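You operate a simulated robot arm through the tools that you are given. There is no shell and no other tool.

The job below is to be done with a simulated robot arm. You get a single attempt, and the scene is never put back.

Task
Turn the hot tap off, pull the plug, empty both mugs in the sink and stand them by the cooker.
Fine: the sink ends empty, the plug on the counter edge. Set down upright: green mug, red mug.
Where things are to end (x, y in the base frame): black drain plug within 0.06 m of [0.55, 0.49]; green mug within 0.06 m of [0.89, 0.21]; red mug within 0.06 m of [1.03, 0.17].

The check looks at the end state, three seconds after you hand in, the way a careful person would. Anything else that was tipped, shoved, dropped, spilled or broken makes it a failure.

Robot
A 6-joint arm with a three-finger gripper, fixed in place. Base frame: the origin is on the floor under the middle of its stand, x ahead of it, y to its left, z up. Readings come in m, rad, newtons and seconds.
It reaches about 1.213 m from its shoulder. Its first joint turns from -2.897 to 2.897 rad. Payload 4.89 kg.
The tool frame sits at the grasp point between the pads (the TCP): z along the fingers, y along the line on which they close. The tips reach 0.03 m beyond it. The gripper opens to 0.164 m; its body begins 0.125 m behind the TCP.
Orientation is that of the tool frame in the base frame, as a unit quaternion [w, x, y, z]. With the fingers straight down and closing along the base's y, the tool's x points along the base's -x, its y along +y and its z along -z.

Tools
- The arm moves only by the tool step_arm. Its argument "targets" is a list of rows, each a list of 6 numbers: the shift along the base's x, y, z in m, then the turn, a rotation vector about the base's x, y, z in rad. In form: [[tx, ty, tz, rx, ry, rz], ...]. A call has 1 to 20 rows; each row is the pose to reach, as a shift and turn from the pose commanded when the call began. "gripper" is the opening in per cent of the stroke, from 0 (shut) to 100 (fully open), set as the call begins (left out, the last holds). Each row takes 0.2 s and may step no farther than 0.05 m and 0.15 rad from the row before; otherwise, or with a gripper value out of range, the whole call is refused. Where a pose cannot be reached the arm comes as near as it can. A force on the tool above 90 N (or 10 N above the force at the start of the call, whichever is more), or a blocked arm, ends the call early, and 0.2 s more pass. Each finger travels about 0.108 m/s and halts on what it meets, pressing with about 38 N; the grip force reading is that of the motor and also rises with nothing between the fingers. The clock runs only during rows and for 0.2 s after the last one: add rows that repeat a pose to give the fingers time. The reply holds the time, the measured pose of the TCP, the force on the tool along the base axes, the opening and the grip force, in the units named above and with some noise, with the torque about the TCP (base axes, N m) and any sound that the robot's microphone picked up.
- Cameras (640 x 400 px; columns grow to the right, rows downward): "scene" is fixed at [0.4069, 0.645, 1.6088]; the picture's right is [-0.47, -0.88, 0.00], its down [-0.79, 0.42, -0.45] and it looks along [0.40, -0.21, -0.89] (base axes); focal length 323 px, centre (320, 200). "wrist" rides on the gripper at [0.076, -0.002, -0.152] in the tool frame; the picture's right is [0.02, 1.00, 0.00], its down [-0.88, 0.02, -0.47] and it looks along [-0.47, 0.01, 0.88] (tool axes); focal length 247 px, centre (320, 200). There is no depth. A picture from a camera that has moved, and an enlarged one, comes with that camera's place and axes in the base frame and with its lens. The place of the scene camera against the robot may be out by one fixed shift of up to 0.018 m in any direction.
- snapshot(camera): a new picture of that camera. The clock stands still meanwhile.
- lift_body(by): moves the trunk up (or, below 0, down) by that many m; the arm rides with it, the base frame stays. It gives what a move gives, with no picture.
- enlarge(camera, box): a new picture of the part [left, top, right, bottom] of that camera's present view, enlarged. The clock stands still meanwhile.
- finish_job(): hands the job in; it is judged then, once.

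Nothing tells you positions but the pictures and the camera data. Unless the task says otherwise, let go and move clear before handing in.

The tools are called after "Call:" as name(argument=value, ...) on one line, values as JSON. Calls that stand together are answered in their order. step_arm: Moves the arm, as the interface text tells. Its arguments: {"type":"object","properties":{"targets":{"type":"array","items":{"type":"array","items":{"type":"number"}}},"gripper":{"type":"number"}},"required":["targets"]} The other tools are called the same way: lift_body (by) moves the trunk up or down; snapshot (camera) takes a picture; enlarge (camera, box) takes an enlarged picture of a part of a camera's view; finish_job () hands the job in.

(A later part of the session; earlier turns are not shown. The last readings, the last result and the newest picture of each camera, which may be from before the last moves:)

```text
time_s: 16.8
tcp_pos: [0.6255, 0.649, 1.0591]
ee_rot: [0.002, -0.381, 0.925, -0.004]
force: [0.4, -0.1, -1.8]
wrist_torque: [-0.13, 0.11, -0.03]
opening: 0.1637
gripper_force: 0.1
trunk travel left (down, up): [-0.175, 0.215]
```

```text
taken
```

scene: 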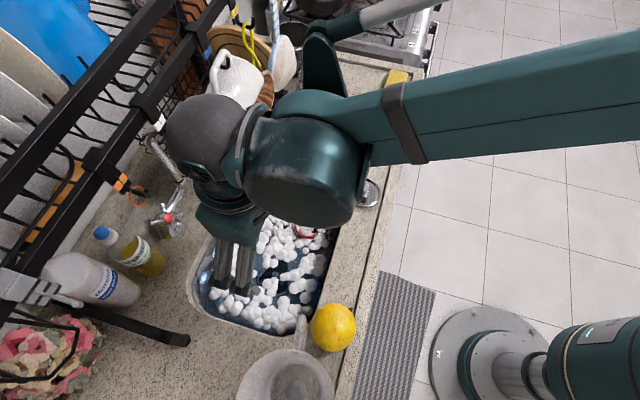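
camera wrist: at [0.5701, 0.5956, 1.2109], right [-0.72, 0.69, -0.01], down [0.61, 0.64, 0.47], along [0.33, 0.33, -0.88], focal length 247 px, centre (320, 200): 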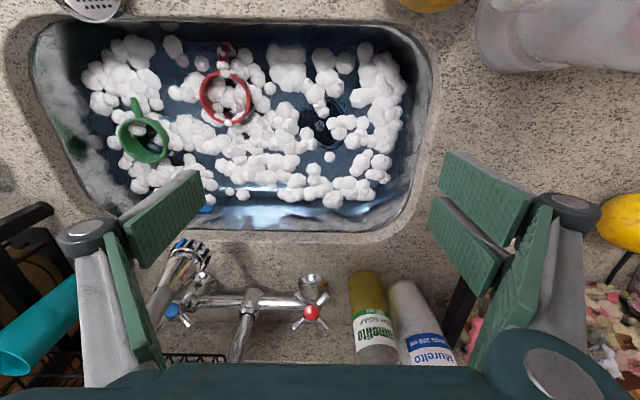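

The plug is visible, but the wrist ball is close to the rack hooks, so I'll need to be careful with the arm's lean when descending. I'll zoom in on the plug's knob and the mugs.

Call:
enlarge(camera="wrist", box=[260, 60, 400, 170])

Call:
enlarge(camera="wrist", box=[20, 10, 300, 230])

Call:
enlarge(camera="scene", box=[60, 60, 300, 220])

```text
3.64 times, centred on (330, 115) of wrist
camera zoom: at [0.5701, 0.5956, 1.2109], right [-0.72, 0.69, -0.01], down [0.61, 0.64, 0.47], along [0.33, 0.33, -0.88], focal length 898 px, centre (284, 509)
```

zoom: 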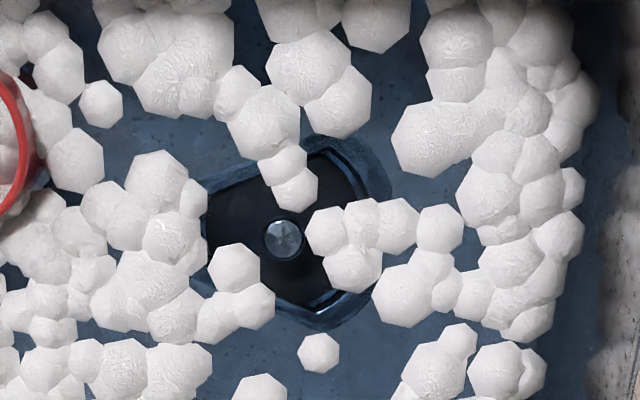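

```text
1.82 times, centred on (160, 120) of wrist
camera zoom: at [0.5701, 0.5956, 1.2109], right [-0.72, 0.69, -0.01], down [0.61, 0.64, 0.47], along [0.33, 0.33, -0.88], focal length 449 px, centre (611, 346)
```

zoom: 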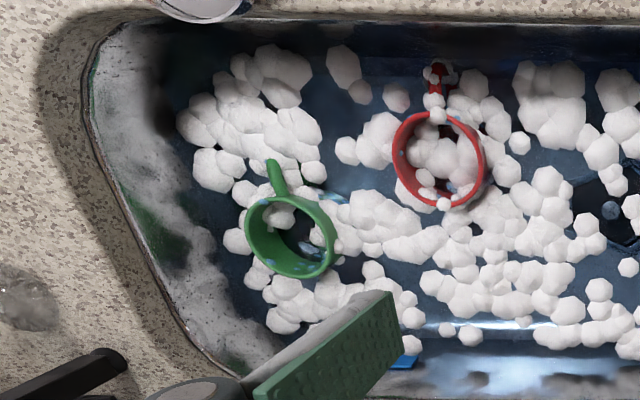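

```text
2.50 times, centred on (180, 140) of scene
camera zoom: at [0.4069, 0.645, 1.6088], right [-0.47, -0.88, 0.0], down [-0.79, 0.42, -0.45], along [0.4, -0.21, -0.89], focal length 808 px, centre (670, 350)
```

zoom: 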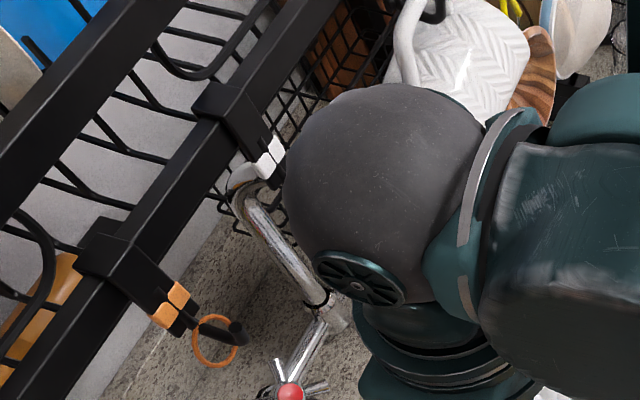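

The knob is a small post with its top at about (0.637, 0.659, 0.745). I'll narrow the gripper to about 7 cm and descend halfway above it, then check clearances.

Call:
step_arm(targets=[[0.003, 0.0025, -0.04, 0, 0, 0], [0.006, 0.005, -0.08, 0, 0, 0], [0.009, 0.0075, -0.12, 0, 0, 0], [0.012, 0.01, -0.16, 0, 0, 0], [0.012, 0.01, -0.16, 0, 0, 0]], gripper=45)

Call:
snapshot(camera="wrist")

Call:
snapshot(camera="scene")

```text
time_s: 17.9
tcp_pos: [0.6357, 0.6582, 0.8991]
ee_rot: [0.003, -0.381, 0.925, -0.003]
force: [0.0, 0.6, -0.9]
wrist_torque: [-0.08, 0.07, -0.02]
opening: 0.0738
gripper_force: 0.0
trunk travel left (down, up): [-0.175, 0.215]
```

```text
taken
camera wrist: at [0.5809, 0.6046, 1.0512], right [-0.72, 0.69, -0.01], down [0.61, 0.64, 0.47], along [0.33, 0.34, -0.88], focal length 247 px, centre (320, 200)
```

wrist: 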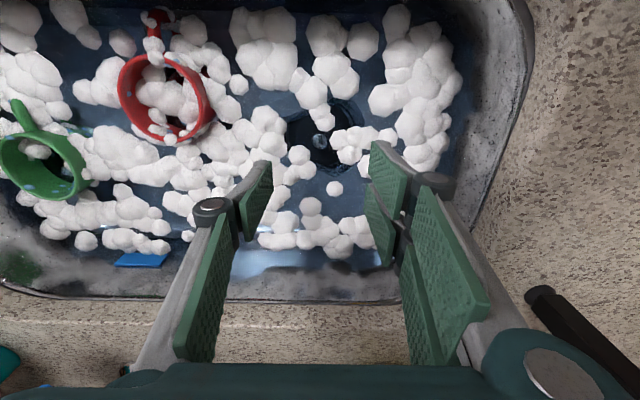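

```text
taken
```

scene: 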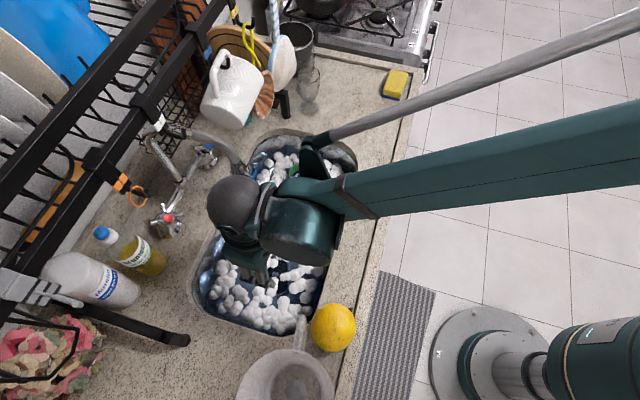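

The knob is centred between the fingers. I'll descend further, slowly, and check again just above it.

Call:
step_arm(targets=[[0.0005, 0.0005, -0.035, 0, 0, 0], [0.001, 0.001, -0.07, 0, 0, 0], [0.001, 0.001, -0.105, 0, 0, 0], [0.001, 0.001, -0.125, 0, 0, 0]])

Call:
snapshot(camera="wrist")

Call:
snapshot(camera="scene")

```text
time_s: 18.9
tcp_pos: [0.6362, 0.659, 0.7754]
ee_rot: [0.002, -0.381, 0.925, -0.004]
force: [0.2, -0.3, -0.6]
wrist_torque: [0.04, -0.03, -0.02]
opening: 0.0734
gripper_force: 0.1
trunk travel left (down, up): [-0.175, 0.215]
```

```text
taken
camera wrist: at [0.582, 0.6051, 0.9273], right [-0.72, 0.69, -0.01], down [0.61, 0.64, 0.47], along [0.34, 0.34, -0.88], focal length 247 px, centre (320, 200)
```

wrist: 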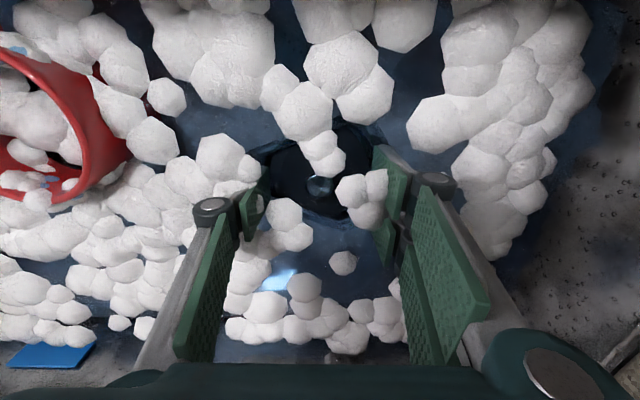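

```text
taken
```

scene: 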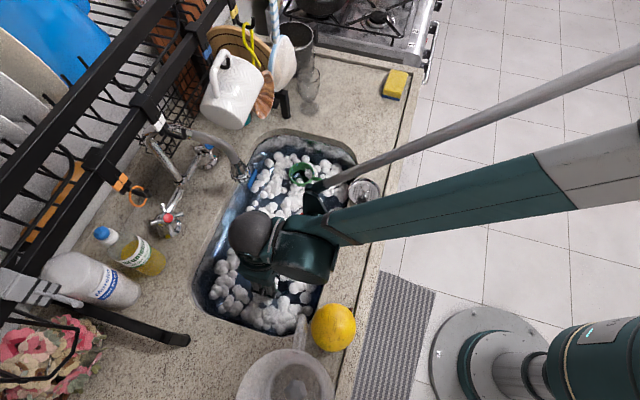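

The knob is now right between the pads, with its top near z≈0.77. I'll lower a little more, watching the force, then close on it.

Call:
step_arm(targets=[[-0.001, -0.001, -0.008, 0, 0, 0], [-0.001, -0.001, -0.013, 0, 0, 0]])

Call:
enlarge(camera="wrist", box=[200, 100, 440, 260])

```text
time_s: 19.6
tcp_pos: [0.6365, 0.6583, 0.7629]
ee_rot: [0.004, -0.382, 0.924, -0.004]
force: [-0.4, -0.9, -0.2]
wrist_torque: [0.01, -0.02, -0.02]
opening: 0.0737
gripper_force: 0.0
trunk travel left (down, up): [-0.175, 0.215]
```

```text
2.50 times, centred on (320, 180) of wrist
camera zoom: at [0.5814, 0.6044, 0.9142], right [-0.72, 0.69, -0.01], down [0.61, 0.64, 0.47], along [0.33, 0.34, -0.88], focal length 617 px, centre (320, 250)
```

zoom: 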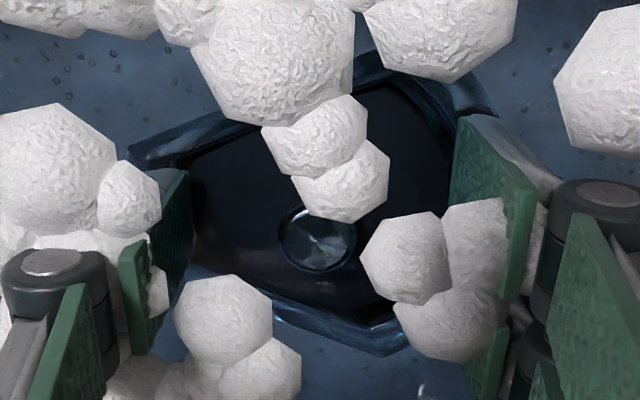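

There is still no contact. I'll lower a little further towards the plug disc before closing.

Call:
step_arm(targets=[[0, 0, -0.006, 0, 0, 0], [0, 0, -0.012, 0, 0, 0], [0, 0, -0.016, 0, 0, 0]])

Call:
enlarge(camera="wrist", box=[200, 100, 440, 260])

```text
time_s: 20.2
tcp_pos: [0.6339, 0.6608, 0.7582]
ee_rot: [0.005, -0.382, 0.924, -0.005]
force: [15.6, -17.8, 21.2]
wrist_torque: [-0.38, -0.84, 0.07]
opening: 0.0218
gripper_force: 15.6
trunk travel left (down, up): [-0.175, 0.215]
stopped in row 3: the force on the tool passed its limit at 110 N (the readings are from after the stop); the commanded pose is now the measured one
```

```text
2.50 times, centred on (320, 180) of wrist
camera zoom: at [0.5786, 0.6063, 0.9096], right [-0.72, 0.69, -0.01], down [0.6, 0.64, 0.48], along [0.34, 0.34, -0.88], focal length 617 px, centre (320, 250)
```

zoom: 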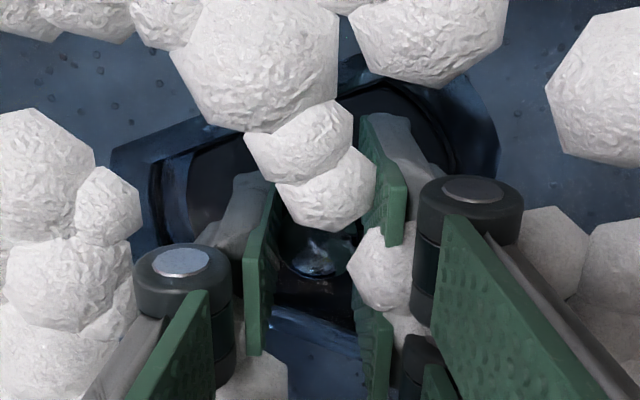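

The tips touched the plug disc at about z≈0.727 and the fingers were pushed partway together around the knob. I'll ease up 4 mm and close the grip on the knob.

Call:
step_arm(targets=[[0, 0, 0.004, 0, 0, 0], [0, 0, 0.004, 0, 0, 0], [0, 0, 0.004, 0, 0, 0], [0, 0, 0.004, 0, 0, 0]], gripper=0)

Call:
enlarge(camera="wrist", box=[200, 100, 440, 260])

```text
time_s: 21.2
tcp_pos: [0.6373, 0.6607, 0.7579]
ee_rot: [0.003, -0.38, 0.925, -0.001]
force: [0.0, -0.3, -0.7]
wrist_torque: [0.01, 0.01, 0.0]
opening: 0.0186
gripper_force: 38.1
trunk travel left (down, up): [-0.175, 0.215]
```

```text
2.50 times, centred on (320, 180) of wrist
camera zoom: at [0.5821, 0.6062, 0.9093], right [-0.72, 0.69, -0.01], down [0.61, 0.63, 0.48], along [0.33, 0.34, -0.88], focal length 617 px, centre (320, 250)
```

zoom: 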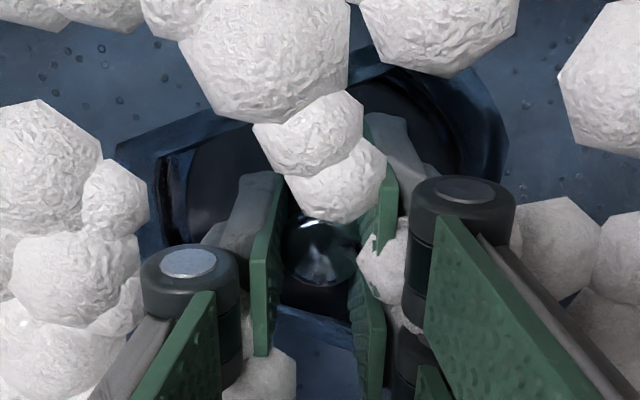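

The grip has stopped at 1.9 cm with full force, so it's on the knob. I'll pull the plug straight up gently.

Call:
step_arm(targets=[[0, 0, 0.012, 0, 0, 0], [0, 0, 0.024, 0, 0, 0], [0, 0, 0.04, 0, 0, 0], [0, 0, 0.06, 0, 0, 0], [0, 0, 0.08, 0, 0, 0]])

Call:
snapshot(camera="wrist")

Call:
snapshot(camera="scene")

```text
time_s: 22.4
tcp_pos: [0.6361, 0.6614, 0.8377]
ee_rot: [0.003, -0.381, 0.925, -0.001]
force: [-0.2, 0.5, -0.1]
wrist_torque: [-0.06, 0.03, 0.0]
opening: 0.0186
gripper_force: 38.0
trunk travel left (down, up): [-0.175, 0.215]
```

```text
taken
camera wrist: at [0.5822, 0.6061, 0.99], right [-0.72, 0.69, -0.01], down [0.61, 0.63, 0.48], along [0.33, 0.34, -0.88], focal length 247 px, centre (320, 200)
```

wrist: 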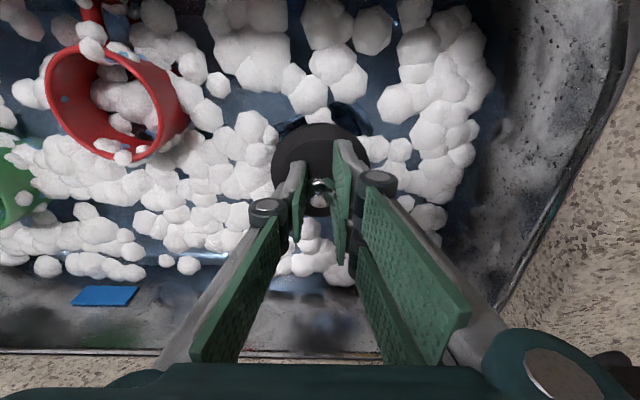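

```text
taken
```

scene: 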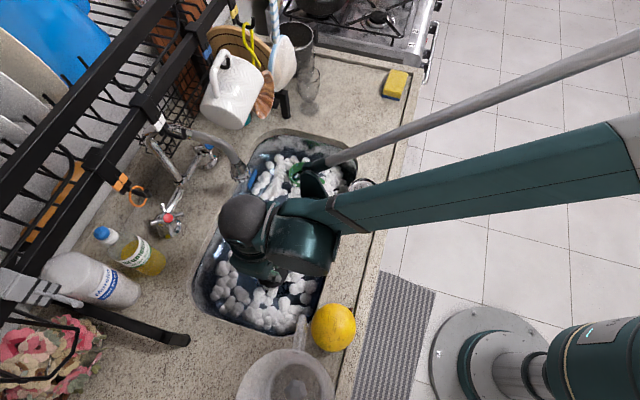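

The plug is out and hanging from the gripper. I'll lift it clear of the rim and carry it back to the counter's front edge.

Call:
step_arm(targets=[[0, 0, 0.045, 0, 0, 0], [-0.0141, -0.0141, 0.08, 0, 0, 0], [-0.0247, -0.0389, 0.115, 0, 0, 0], [-0.0424, -0.0707, 0.14, 0, 0, 0], [-0.0566, -0.1061, 0.155, 0, 0, 0], [-0.0707, -0.1414, 0.155, 0, 0, 0], [-0.0813, -0.1662, 0.155, 0, 0, 0], [-0.0813, -0.1662, 0.155, 0, 0, 0]])

Call:
snapshot(camera="wrist")

Call:
snapshot(camera="scene")

```text
time_s: 24.2
tcp_pos: [0.556, 0.4927, 0.9918]
ee_rot: [0.003, -0.38, 0.925, -0.002]
force: [-0.7, -0.3, -1.1]
wrist_torque: [0.03, -0.06, 0.02]
opening: 0.0185
gripper_force: 38.0
trunk travel left (down, up): [-0.175, 0.215]
```

```text
taken
camera wrist: at [0.5006, 0.4394, 1.1439], right [-0.72, 0.7, -0.01], down [0.61, 0.63, 0.48], along [0.33, 0.34, -0.88], focal length 247 px, centre (320, 200)
```

wrist: 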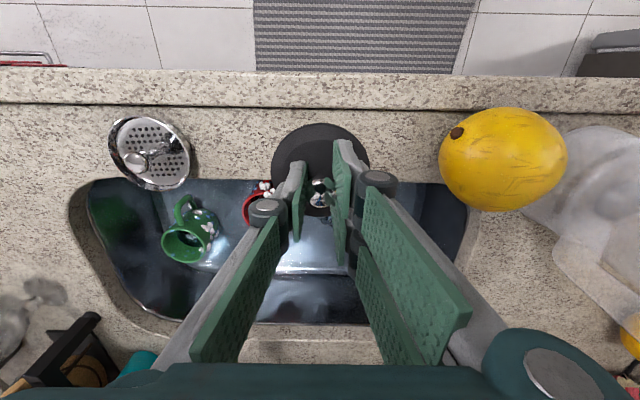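

```text
taken
```

scene: 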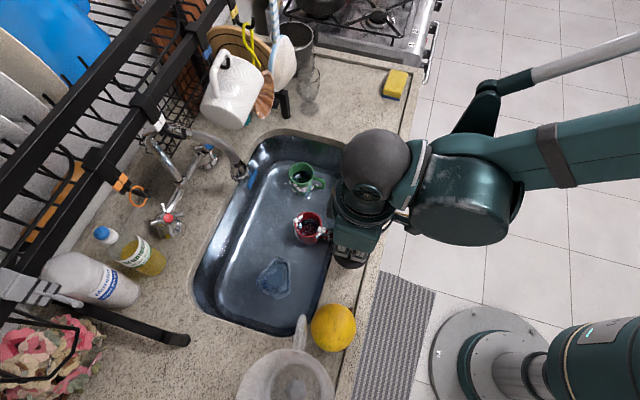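

The sink has drained, the foam is gone and both mugs are standing upright. I'll check how the plug hangs before setting it down.

Call:
enlarge(camera="wrist", box=[240, 90, 420, 240])

Call:
enlarge(camera="scene", box=[220, 130, 420, 290])

```text
2.67 times, centred on (330, 165) of wrist
camera zoom: at [0.5006, 0.4394, 1.1439], right [-0.72, 0.7, -0.01], down [0.61, 0.63, 0.48], along [0.33, 0.34, -0.88], focal length 659 px, centre (293, 293)
```

zoom: 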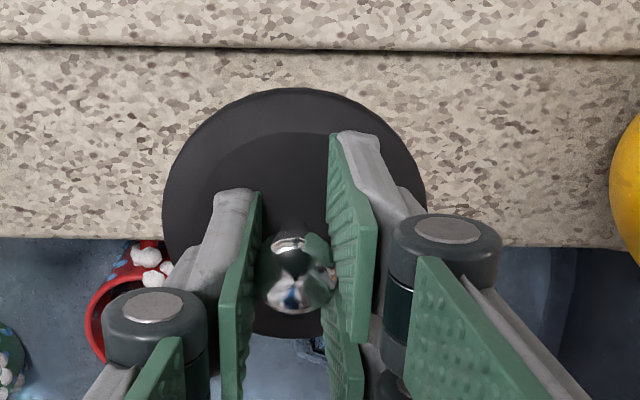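

```text
2.50 times, centred on (320, 210) of scene
camera zoom: at [0.4069, 0.645, 1.6088], right [-0.47, -0.88, 0.0], down [-0.79, 0.42, -0.45], along [0.4, -0.21, -0.89], focal length 808 px, centre (320, 175)
```

zoom: 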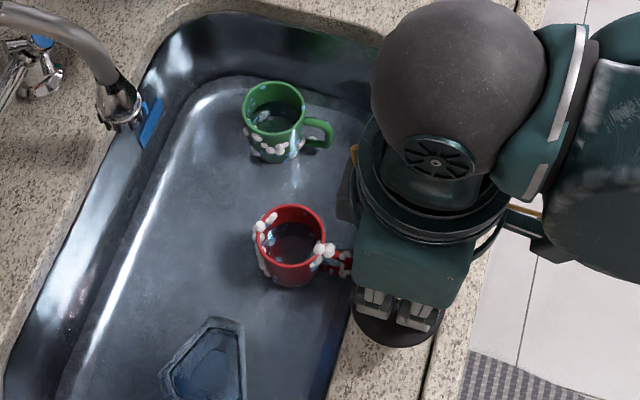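

The plug hangs level over the flat strip between the front groove and the sink edge. I'll lower it gently, watching for contact.

Call:
step_arm(targets=[[0, 0, -0.012, 0, 0, 0], [0, 0, -0.024, 0, 0, 0], [0, 0, -0.032, 0, 0, 0]])

Call:
snapshot(camera="scene")

Call:
snapshot(camera="wrist")

```text
time_s: 25.0
tcp_pos: [0.5549, 0.494, 0.9605]
ee_rot: [0.003, -0.38, 0.925, -0.002]
force: [0.0, 0.0, -0.8]
wrist_torque: [0.03, 0.0, -0.01]
opening: 0.0187
gripper_force: 37.6
trunk travel left (down, up): [-0.175, 0.215]
```

```text
taken
```

scene: 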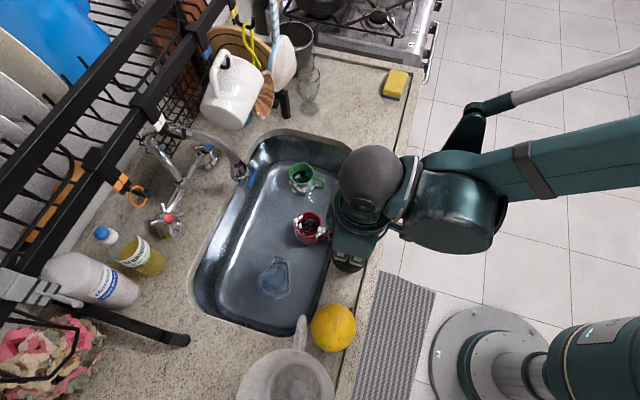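

```text
taken
camera wrist: at [0.5008, 0.4399, 1.1122], right [-0.72, 0.69, -0.01], down [0.61, 0.63, 0.48], along [0.33, 0.34, -0.88], focal length 247 px, centre (320, 200)
```

wrist: 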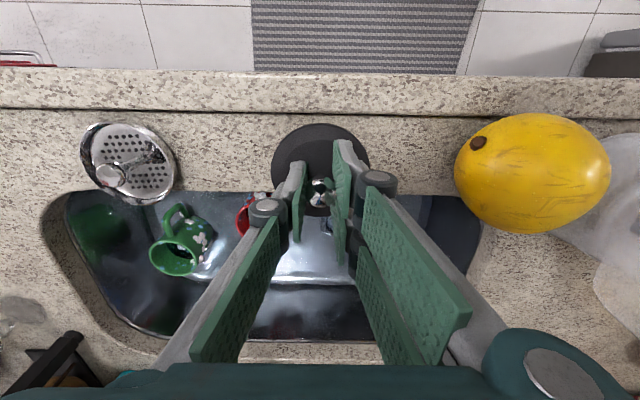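

Call:
step_arm(targets=[[0, 0, -0.004, 0, 0, 0], [0, 0, -0.008, 0, 0, 0]])

Call:
enlarge(camera="scene", box=[320, 220, 390, 280])

```text
time_s: 25.6
tcp_pos: [0.5553, 0.4945, 0.9535]
ee_rot: [0.004, -0.38, 0.925, -0.002]
force: [0.2, -1.1, -0.1]
wrist_torque: [0.0, 0.03, -0.01]
opening: 0.0184
gripper_force: 37.7
trunk travel left (down, up): [-0.175, 0.215]
```

```text
6.67 times, centred on (355, 250) of scene
camera zoom: at [0.4069, 0.645, 1.6088], right [-0.47, -0.88, 0.0], down [-0.79, 0.42, -0.45], along [0.4, -0.21, -0.89], focal length 2156 px, centre (87, -133)
```

zoom: 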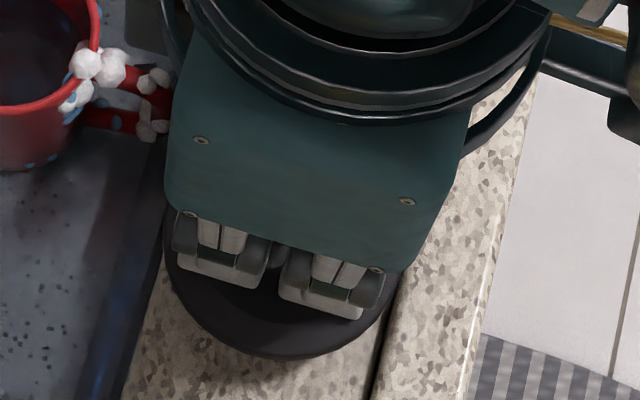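

The plug looks just above the counter now, with no contact force yet. I'll keep lowering in small steps.

Call:
step_arm(targets=[[0, 0, -0.003, 0, 0, 0], [0, 0, -0.006, 0, 0, 0]])

Call:
enlarge(camera="wrist", box=[240, 90, 420, 240])

```text
time_s: 26.2
tcp_pos: [0.5549, 0.494, 0.9462]
ee_rot: [0.003, -0.38, 0.925, -0.001]
force: [-0.1, -0.4, -0.4]
wrist_torque: [0.01, -0.03, -0.02]
opening: 0.0187
gripper_force: 38.1
trunk travel left (down, up): [-0.175, 0.215]
```

```text
2.67 times, centred on (330, 165) of wrist
camera zoom: at [0.5008, 0.44, 1.0982], right [-0.72, 0.69, -0.01], down [0.61, 0.63, 0.48], along [0.33, 0.34, -0.88], focal length 659 px, centre (293, 293)
```

zoom: 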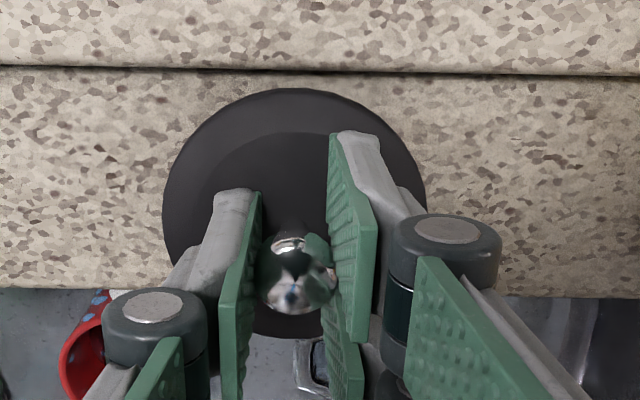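

Call:
step_arm(targets=[[0, 0, -0.003, 0, 0, 0], [0, 0, -0.006, 0, 0, 0]])

```text
time_s: 26.8
tcp_pos: [0.5556, 0.4947, 0.94]
ee_rot: [0.003, -0.381, 0.925, -0.002]
force: [-0.2, 0.0, 0.0]
wrist_torque: [-0.02, -0.01, -0.03]
opening: 0.0188
gripper_force: 37.7
trunk travel left (down, up): [-0.175, 0.215]
```

The plug is held at about 0.94 with still no contact, so I'll keep lowering in small steps and watch the force.

Call:
step_arm(targets=[[0, 0, -0.003, 0, 0, 0], [0, 0, -0.006, 0, 0, 0]])

Call:
enlarge(camera="wrist", box=[240, 90, 420, 240])

Call:
enlarge(camera="scene", box=[320, 220, 390, 280])

```text
time_s: 27.4
tcp_pos: [0.5556, 0.4937, 0.9352]
ee_rot: [0.002, -0.381, 0.924, -0.002]
force: [-0.4, -0.2, -0.6]
wrist_torque: [0.01, -0.01, 0.0]
opening: 0.0186
gripper_force: 37.4
trunk travel left (down, up): [-0.175, 0.215]
```

```text
2.67 times, centred on (330, 165) of wrist
camera zoom: at [0.5009, 0.4398, 1.0865], right [-0.72, 0.69, -0.01], down [0.61, 0.63, 0.48], along [0.33, 0.34, -0.88], focal length 659 px, centre (293, 293)
```

zoom: 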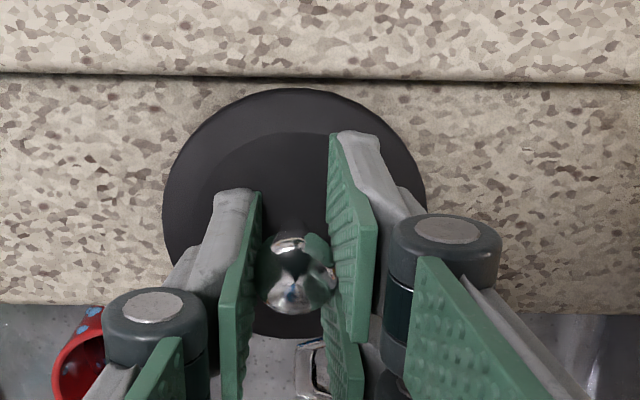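

```text
6.67 times, centred on (355, 250) of scene
camera zoom: at [0.4069, 0.645, 1.6088], right [-0.47, -0.88, 0.0], down [-0.79, 0.42, -0.45], along [0.4, -0.21, -0.89], focal length 2156 px, centre (87, -133)
```

zoom: 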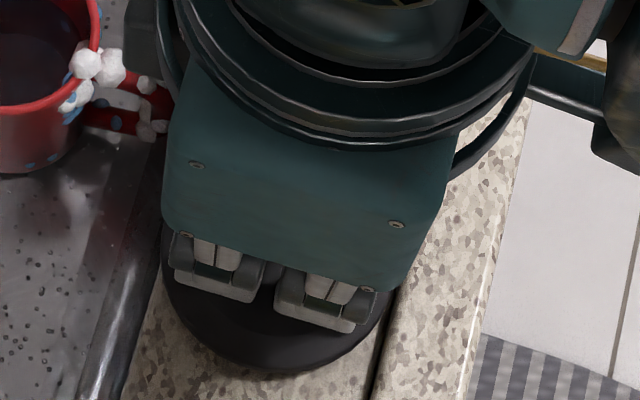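

Call:
step_arm(targets=[[0, 0, -0.002, 0, 0, 0], [0, 0, -0.004, 0, 0, 0]])

```text
time_s: 28.0
tcp_pos: [0.5553, 0.4944, 0.9315]
ee_rot: [0.003, -0.38, 0.925, -0.002]
force: [0.1, 0.1, 0.0]
wrist_torque: [0.03, -0.03, 0.01]
opening: 0.0187
gripper_force: 38.3
trunk travel left (down, up): [-0.175, 0.215]
```

The plug still hangs free at 0.9315, so I'll go down in 2 mm steps to feel for the counter.

Call:
step_arm(targets=[[0, 0, -0.002, 0, 0, 0], [0, 0, -0.004, 0, 0, 0]])

```text
time_s: 28.6
tcp_pos: [0.5564, 0.4941, 0.9284]
ee_rot: [0.003, -0.38, 0.925, -0.002]
force: [12.0, 6.0, 50.8]
wrist_torque: [0.02, 0.3, -0.03]
opening: 0.0186
gripper_force: 38.5
trunk travel left (down, up): [-0.175, 0.215]
```

Contact: the plug is on the counter. I'll ease off 2 mm, open slightly and rise clear.

Call:
step_arm(targets=[[0, 0, 0.0025, 0, 0, 0], [0, 0, 0.0025, 0, 0, 0]])

Call:
step_arm(targets=[[0, 0, 0, 0, 0, 0], [0, 0, 0, 0, 0, 0], [0, 0, 0.001, 0, 0, 0]], gripper=35)

Call:
enlarge(camera="wrist", box=[240, 90, 420, 240])

```text
time_s: 29.2
tcp_pos: [0.5547, 0.4942, 0.9292]
ee_rot: [0.002, -0.381, 0.925, -0.002]
force: [4.5, 0.4, 10.1]
wrist_torque: [0.1, 0.14, -0.03]
opening: 0.0186
gripper_force: 38.0
trunk travel left (down, up): [-0.175, 0.215]
```

```text
time_s: 30.0
tcp_pos: [0.5556, 0.4942, 0.9307]
ee_rot: [0.002, -0.381, 0.925, -0.002]
force: [1.8, -0.8, 3.3]
wrist_torque: [0.01, 0.03, 0.03]
opening: 0.0564
gripper_force: 0.2
trunk travel left (down, up): [-0.175, 0.215]
```

```text
2.67 times, centred on (330, 165) of wrist
camera zoom: at [0.5009, 0.4397, 1.082], right [-0.72, 0.7, -0.01], down [0.61, 0.63, 0.48], along [0.33, 0.34, -0.88], focal length 659 px, centre (293, 293)
```

zoom: 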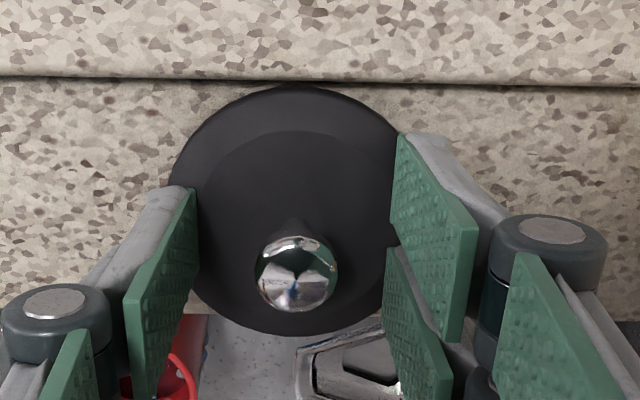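

The plug is released and lying flat. I'll rise straight up and then look over the mugs.

Call:
step_arm(targets=[[0, 0, 0.02, 0, 0, 0], [0, 0, 0.05, 0, 0, 0], [0, 0, 0.09, 0, 0, 0], [0, 0, 0.13, 0, 0, 0], [0, 0, 0.17, 0, 0, 0]])

Call:
step_arm(targets=[[0.02, 0.01, 0.01, 0, 0, 0], [0.05, 0.0, 0.02, 0, 0, 0], [0.085, -0.01, 0.02, 0, 0, 0], [0.12, -0.03, 0.02, 0, 0, 0]], gripper=100)

Call:
snapshot(camera="wrist")

Call:
snapshot(camera="scene")

```text
time_s: 31.2
tcp_pos: [0.5554, 0.4953, 1.1015]
ee_rot: [0.002, -0.381, 0.925, -0.002]
force: [0.5, 0.8, -1.3]
wrist_torque: [-0.11, 0.12, 0.01]
opening: 0.0577
gripper_force: 0.1
trunk travel left (down, up): [-0.175, 0.215]
```

```text
time_s: 32.2
tcp_pos: [0.6769, 0.4646, 1.1193]
ee_rot: [0.003, -0.381, 0.924, -0.002]
force: [-0.6, 0.7, 0.0]
wrist_torque: [-0.12, -0.15, -0.01]
opening: 0.164
gripper_force: 0.1
trunk travel left (down, up): [-0.175, 0.215]
```

```text
taken
camera wrist: at [0.6212, 0.4106, 1.2721], right [-0.72, 0.69, -0.01], down [0.61, 0.63, 0.48], along [0.34, 0.34, -0.88], focal length 247 px, centre (320, 200)
```

wrist: 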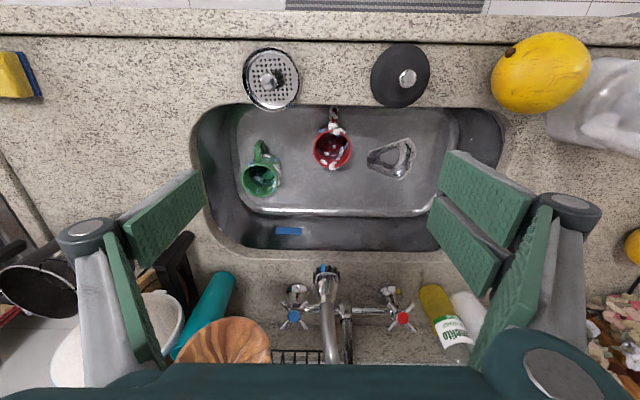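

```text
taken
```

scene: 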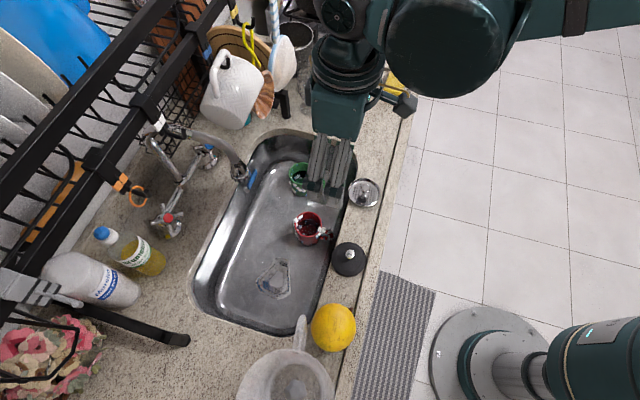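

The sink is drained and the plug is on the front edge. I'll zoom in on both mugs for precise positions, handle directions and contents.

Call:
enlarge(camera="wrist", box=[210, 90, 430, 250])

Call:
enlarge(camera="scene", box=[260, 140, 380, 280])

```text
2.50 times, centred on (320, 170) of wrist
camera zoom: at [0.6212, 0.4106, 1.2721], right [-0.72, 0.69, -0.01], down [0.61, 0.63, 0.48], along [0.34, 0.34, -0.88], focal length 617 px, centre (320, 275)
```

zoom: 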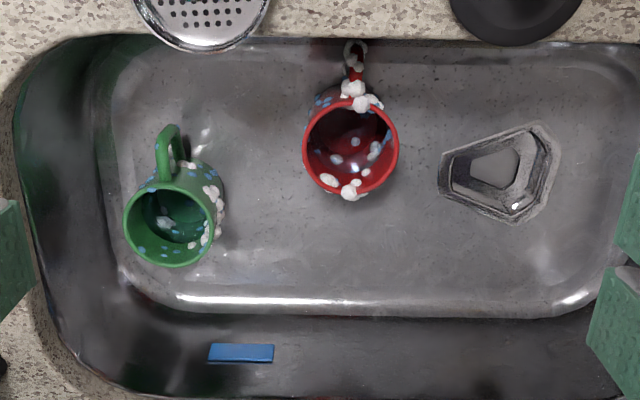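

```text
2.86 times, centred on (320, 210) of scene
camera zoom: at [0.4069, 0.645, 1.6088], right [-0.47, -0.88, 0.0], down [-0.79, 0.42, -0.45], along [0.4, -0.21, -0.89], focal length 924 px, centre (320, 171)
```

zoom: 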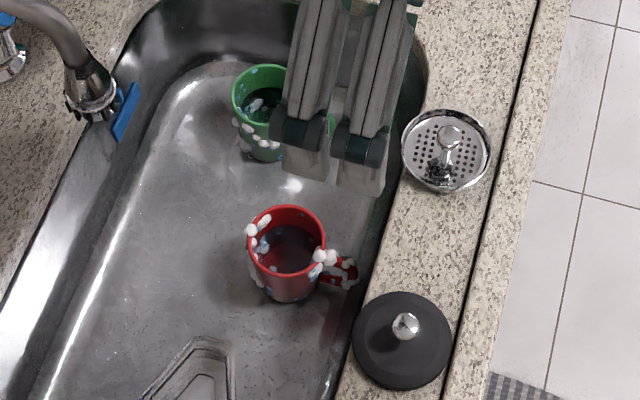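

The mugs are at about green (0.857, 0.470) and red (0.703, 0.525), with rims around z≈0.81 and water still in both. Before carrying anything, I'll test my reach and survey the spot by the cooker, turning the gripper to the yaw I'll need for the green mug.

Call:
step_arm(targets=[[0.03, -0.029, 0.005, 0, 0, -0.087], [0.06, -0.058, 0.01, 0, 0, -0.174], [0.09, -0.087, 0.015, 0, 0, -0.261], [0.12, -0.116, 0.02, 0, 0, -0.348], [0.15, -0.145, 0.025, 0, 0, -0.435], [0.18, -0.174, 0.03, 0, 0, -0.522], [0.21, -0.203, 0.03, 0, 0, -0.609], [0.24, -0.232, 0.03, 0, 0, -0.696], [0.273, -0.265, 0.03, 0, 0, -0.785]])

Call:
snapshot(camera="wrist")

Call:
snapshot(camera="scene")

```text
time_s: 34.2
tcp_pos: [0.9485, 0.1993, 1.1516]
ee_rot: [0.001, 0.003, 1.0, -0.005]
force: [-0.7, 0.9, 1.3]
wrist_torque: [-0.21, -0.21, -0.01]
opening: 0.164
gripper_force: 0.1
trunk travel left (down, up): [-0.175, 0.215]
```

```text
taken
camera wrist: at [0.8709, 0.1999, 1.3021], right [-0.02, 1.0, -0.01], down [0.88, 0.02, 0.48], along [0.48, 0.0, -0.88], focal length 247 px, centre (320, 200)
```

wrist: 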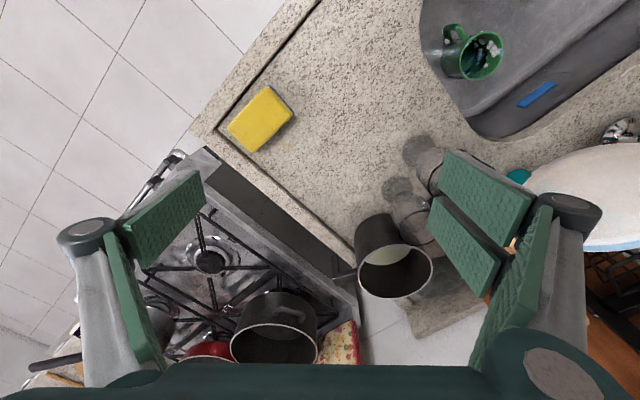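

```text
taken
```

scene: 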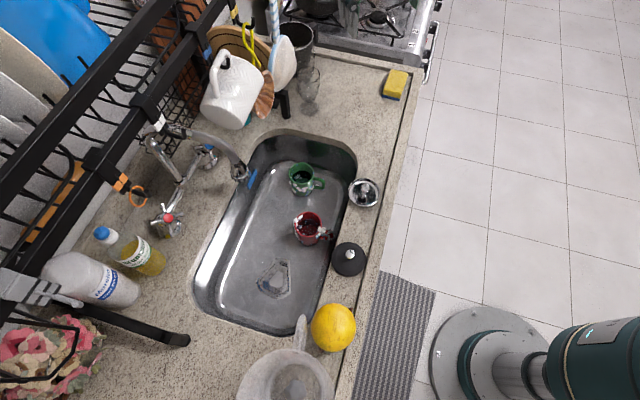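

The area by the cooker is clear: the sponge is to the front-left of the red spot and a dark pot stands behind it. I'll test whether I can reach the red mug's spot with the gripper vertical.

Call:
step_arm(targets=[[0.0272, -0.01, -0.034, 0, 0, 0], [0.0544, -0.02, -0.068, 0, 0, 0], [0.0815, -0.029, -0.1, 0, 0, 0], [0.0815, -0.029, -0.1, 0, 0, 0]], gripper=60)

Call:
snapshot(camera="wrist")

Call:
snapshot(camera="scene")

```text
time_s: 35.2
tcp_pos: [1.0313, 0.1702, 1.0502]
ee_rot: [0.001, 0.001, 1.0, -0.002]
force: [0.8, -0.3, -1.3]
wrist_torque: [0.04, 0.15, 0.0]
opening: 0.0985
gripper_force: 0.0
trunk travel left (down, up): [-0.175, 0.215]
```

```text
taken
camera wrist: at [0.9536, 0.1701, 1.2013], right [-0.02, 1.0, -0.01], down [0.88, 0.02, 0.48], along [0.48, 0.0, -0.88], focal length 247 px, centre (320, 200)
```

wrist: 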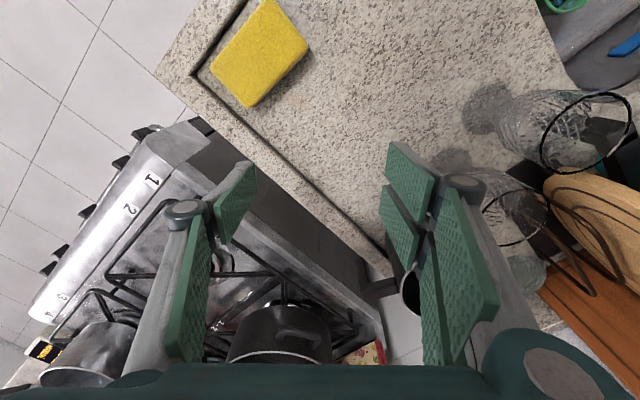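

```text
taken
```

scene: 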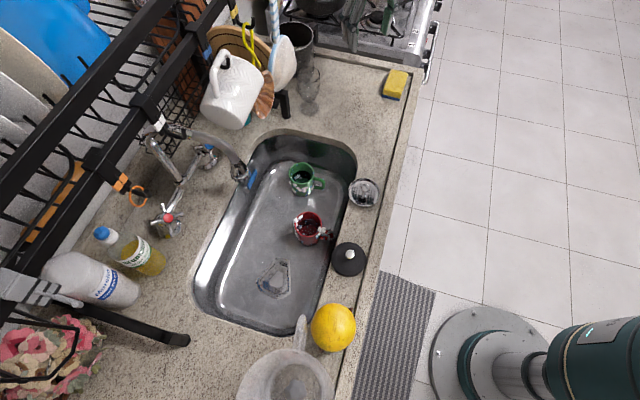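

Reach is fine there. I'll take the red mug first, since it goes furthest. Some things hang from the rack behind the mugs (a white mug near p≈1.0 and a shell-like ladle), so I'll approach from the front. I'm now moving back over the sink, in front of and above the red mug, with the gripper closing along the counter so it's square to the handle.

Call:
step_arm(targets=[[-0.032, 0.03, 0.02, 0, 0, 0.0714], [-0.064, 0.06, 0.035, 0, 0, 0.143], [-0.097, 0.09, 0.05, 0, 0, 0.214], [-0.129, 0.119, 0.05, 0, 0, 0.286], [-0.162, 0.149, 0.05, 0, 0, 0.357], [-0.194, 0.179, 0.05, 0, 0, 0.428], [-0.226, 0.209, 0.05, 0, 0, 0.5], [-0.258, 0.238, 0.05, 0, 0, 0.571], [-0.291, 0.268, 0.05, 0, 0, 0.643], [-0.323, 0.298, 0.035, 0, 0, 0.714], [-0.355, 0.328, 0.02, 0, 0, 0.785]], gripper=62)

Call:
snapshot(camera="wrist")

Call:
snapshot(camera="scene")

```text
time_s: 37.6
tcp_pos: [0.6763, 0.4967, 1.0714]
ee_rot: [0.003, -0.381, 0.925, -0.002]
force: [0.6, -1.8, -0.9]
wrist_torque: [0.2, 0.15, 0.01]
opening: 0.1015
gripper_force: 0.0
trunk travel left (down, up): [-0.175, 0.215]
```

```text
taken
camera wrist: at [0.6215, 0.4421, 1.222], right [-0.72, 0.7, -0.01], down [0.61, 0.63, 0.48], along [0.33, 0.34, -0.88], focal length 247 px, centre (320, 200)
```

wrist: 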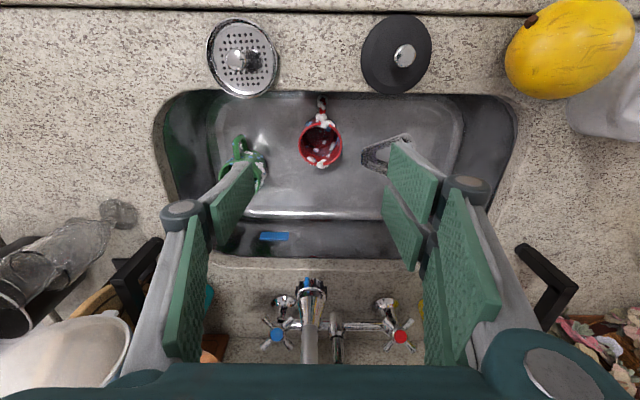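

```text
taken
```

scene: 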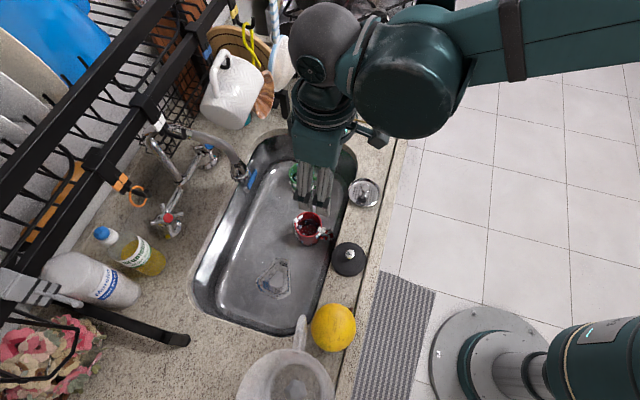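

The red mug sits at about (0.702, 0.525) and is centred between the fingers along the counter. I'll descend in front of the hanging things, then move in over it.

Call:
step_arm(targets=[[0, 0, -0.045, 0, 0, 0], [0.005, 0.005, -0.09, 0, 0, 0], [0.014, 0.015, -0.132, 0, 0, 0], [0.0258, 0.028, -0.172, 0, 0, 0], [0.0258, 0.028, -0.172, 0, 0, 0]])

Call:
snapshot(camera="wrist")

Call:
snapshot(camera="scene")

```text
time_s: 38.8
tcp_pos: [0.6996, 0.5275, 0.8991]
ee_rot: [0.003, -0.381, 0.924, -0.002]
force: [1.5, 0.0, -0.6]
wrist_torque: [-0.03, 0.08, -0.01]
opening: 0.1017
gripper_force: 0.0
trunk travel left (down, up): [-0.175, 0.215]
```

```text
taken
camera wrist: at [0.6456, 0.4728, 1.05], right [-0.72, 0.69, -0.01], down [0.61, 0.63, 0.48], along [0.33, 0.34, -0.88], focal length 247 px, centre (320, 200)
```

wrist: 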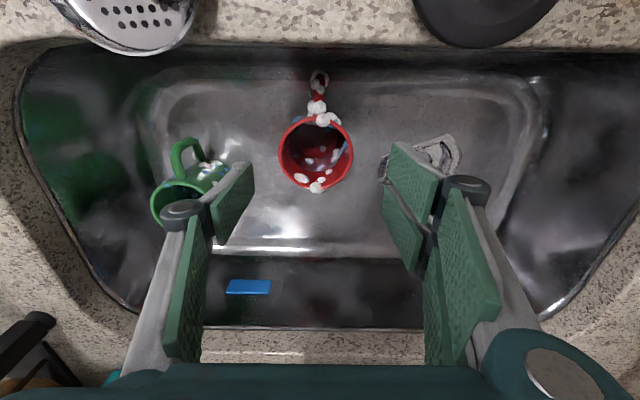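

```text
taken
```

scene: 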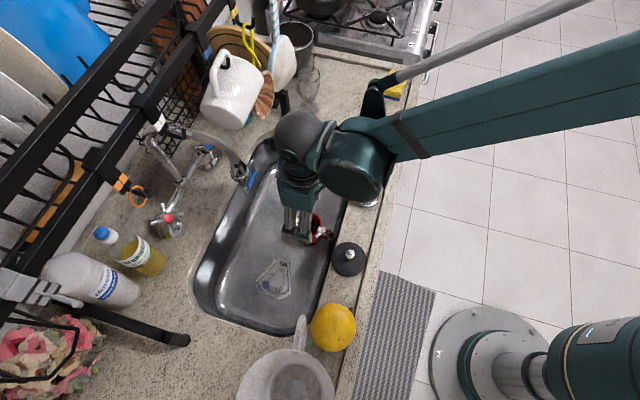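

The mug is centred. I'll lower so the pads overlap the mug wall below the rim.

Call:
step_arm(targets=[[0.001, -0.001, -0.035, 0, 0, 0], [0.002, -0.003, -0.07, 0, 0, 0], [0.002, -0.003, -0.098, 0, 0, 0]])

Call:
snapshot(camera="wrist")

Call:
enlarge(camera="scene", box=[240, 90, 420, 290])

```text
time_s: 39.6
tcp_pos: [0.7037, 0.5237, 0.8001]
ee_rot: [0.002, -0.38, 0.925, -0.002]
force: [0.0, -0.7, 0.3]
wrist_torque: [0.07, -0.12, 0.04]
opening: 0.1017
gripper_force: 0.1
trunk travel left (down, up): [-0.175, 0.215]
```

```text
taken
camera wrist: at [0.6483, 0.4689, 0.9515], right [-0.72, 0.7, -0.01], down [0.61, 0.63, 0.48], along [0.34, 0.34, -0.88], focal length 247 px, centre (320, 200)
```

wrist: 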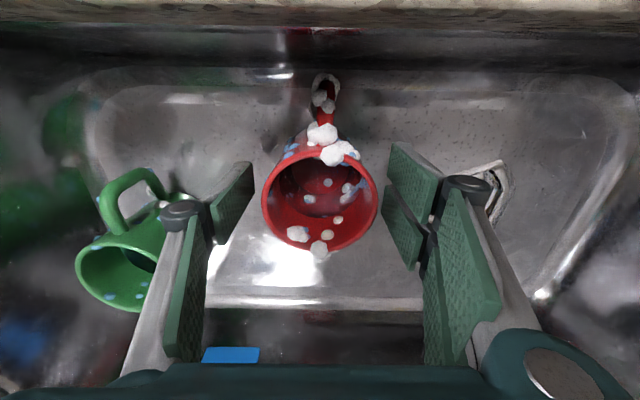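

```text
2.00 times, centred on (330, 190) of scene
camera zoom: at [0.4069, 0.645, 1.6088], right [-0.47, -0.88, 0.0], down [-0.79, 0.42, -0.45], along [0.4, -0.21, -0.89], focal length 647 px, centre (300, 220)
```

zoom: 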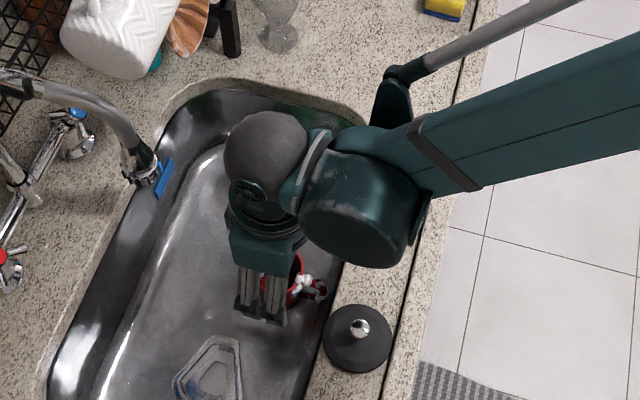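

The pads are on either side of the mug. I'll lower slightly more and close.

Call:
step_arm(targets=[[0, 0, -0.008, 0, 0, 0]])

Call:
step_arm(targets=[[0, 0, 0, 0, 0, 0], [0, 0, 0, 0, 0, 0], [0, 0, 0, 0, 0, 0], [0, 0, 0, 0, 0, 0]], gripper=0)

Call:
snapshot(camera="wrist")

```text
time_s: 40.0
tcp_pos: [0.7036, 0.5233, 0.7929]
ee_rot: [0.003, -0.38, 0.925, -0.002]
force: [-0.3, 0.0, -0.2]
wrist_torque: [-0.01, 0.0, 0.0]
opening: 0.1017
gripper_force: 0.0
trunk travel left (down, up): [-0.175, 0.215]
```

```text
time_s: 41.0
tcp_pos: [0.7039, 0.5232, 0.7912]
ee_rot: [0.003, -0.38, 0.925, -0.001]
force: [0.8, 0.0, 1.4]
wrist_torque: [0.09, -0.02, -0.03]
opening: 0.07
gripper_force: 37.8
trunk travel left (down, up): [-0.175, 0.215]
```

```text
taken
camera wrist: at [0.6485, 0.4692, 0.9438], right [-0.72, 0.69, -0.01], down [0.61, 0.63, 0.48], along [0.33, 0.34, -0.88], focal length 247 px, centre (320, 200)
```

wrist: 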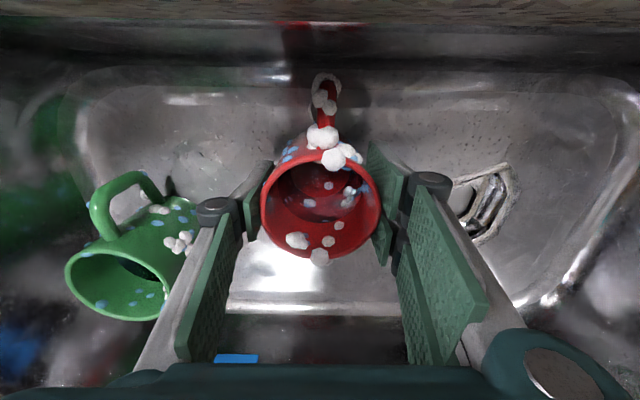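

The red mug is gripped at 7 cm with full force. I'll lift it straight up, then shift left away from the hanging white mug while rising.

Call:
step_arm(targets=[[0, 0, 0.03, 0, 0, 0], [0, 0, 0.06, 0, 0, 0], [0, 0, 0.09, 0, 0, 0], [-0.0212, 0.0212, 0.12, 0, 0, 0], [-0.0424, 0.0424, 0.155, 0, 0, 0], [-0.0636, 0.0636, 0.19, 0, 0, 0], [-0.0742, 0.0672, 0.23, 0, 0, 0], [-0.0778, 0.0636, 0.27, 0, 0, 0], [-0.0778, 0.0636, 0.31, 0, 0, 0]])

Call:
snapshot(camera="wrist")

Call:
snapshot(camera="scene")

```text
time_s: 43.0
tcp_pos: [0.6253, 0.5854, 1.1009]
ee_rot: [0.003, -0.38, 0.925, -0.002]
force: [0.9, 1.1, -3.4]
wrist_torque: [-0.07, 0.07, 0.03]
opening: 0.0702
gripper_force: 38.4
trunk travel left (down, up): [-0.175, 0.215]
```

```text
taken
camera wrist: at [0.5709, 0.5317, 1.2534], right [-0.72, 0.69, -0.01], down [0.61, 0.63, 0.48], along [0.33, 0.34, -0.88], focal length 247 px, centre (320, 200)
```

wrist: 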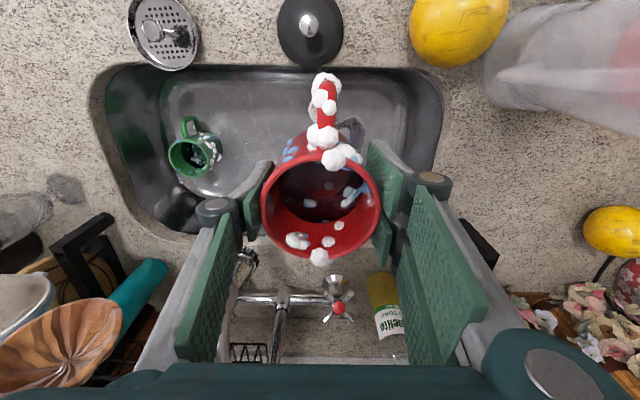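

```text
taken
```

scene: 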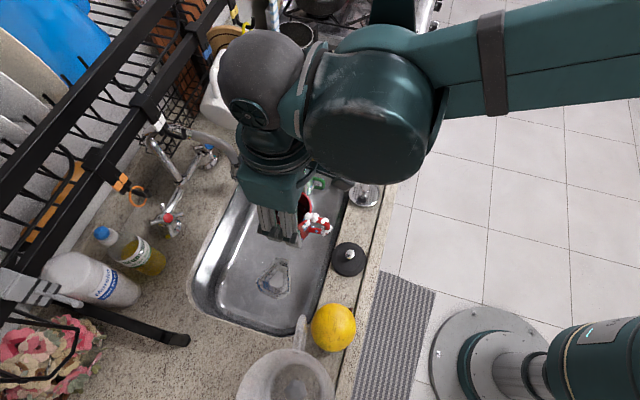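

The red mug is held level over the sink. I'll move a little further over the basin and tilt it progressively to pour.

Call:
step_arm(targets=[[0.0108, 0.0146, 0.023, 0.07, -0.07, 0], [0.0217, 0.0292, 0.046, 0.15, -0.15, 0], [0.0325, 0.0438, 0.069, 0.245, -0.245, 0], [0.0325, 0.0438, 0.069, 0.34, -0.34, 0], [0.0325, 0.0438, 0.069, 0.435, -0.435, 0], [0.0325, 0.0438, 0.069, 0.53, -0.53, 0], [0.0325, 0.0438, 0.069, 0.625, -0.625, 0], [0.0325, 0.0438, 0.069, 0.72, -0.72, 0]])

Call:
snapshot(camera="wrist")

Call:
snapshot(camera="scene")

```text
time_s: 44.8
tcp_pos: [0.6569, 0.6307, 1.1719]
ee_rot: [0.453, -0.33, 0.807, 0.186]
force: [0.0, 0.3, -2.4]
wrist_torque: [0.0, 0.01, 0.0]
opening: 0.0701
gripper_force: 37.7
trunk travel left (down, up): [-0.175, 0.215]
```

```text
taken
camera wrist: at [0.5373, 0.5106, 1.1852], right [-0.71, 0.7, -0.02], down [0.03, 0.05, 1.0], along [0.7, 0.71, -0.05], focal length 247 px, centre (320, 200)
```

wrist: 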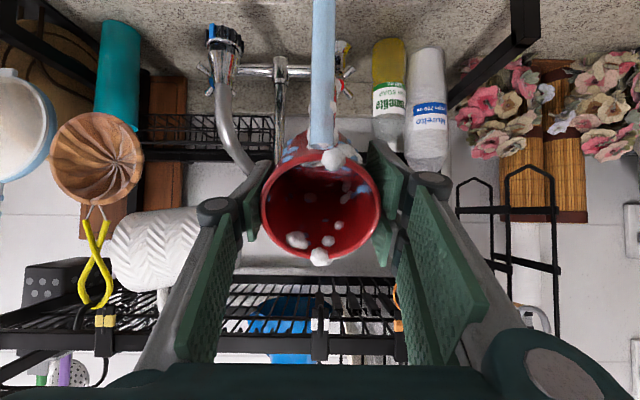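

```text
taken
```

scene: 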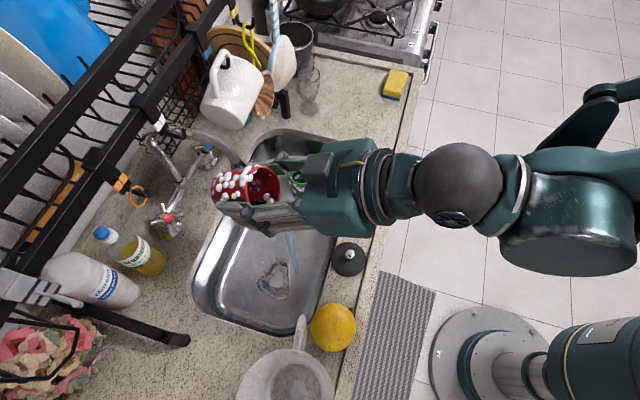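

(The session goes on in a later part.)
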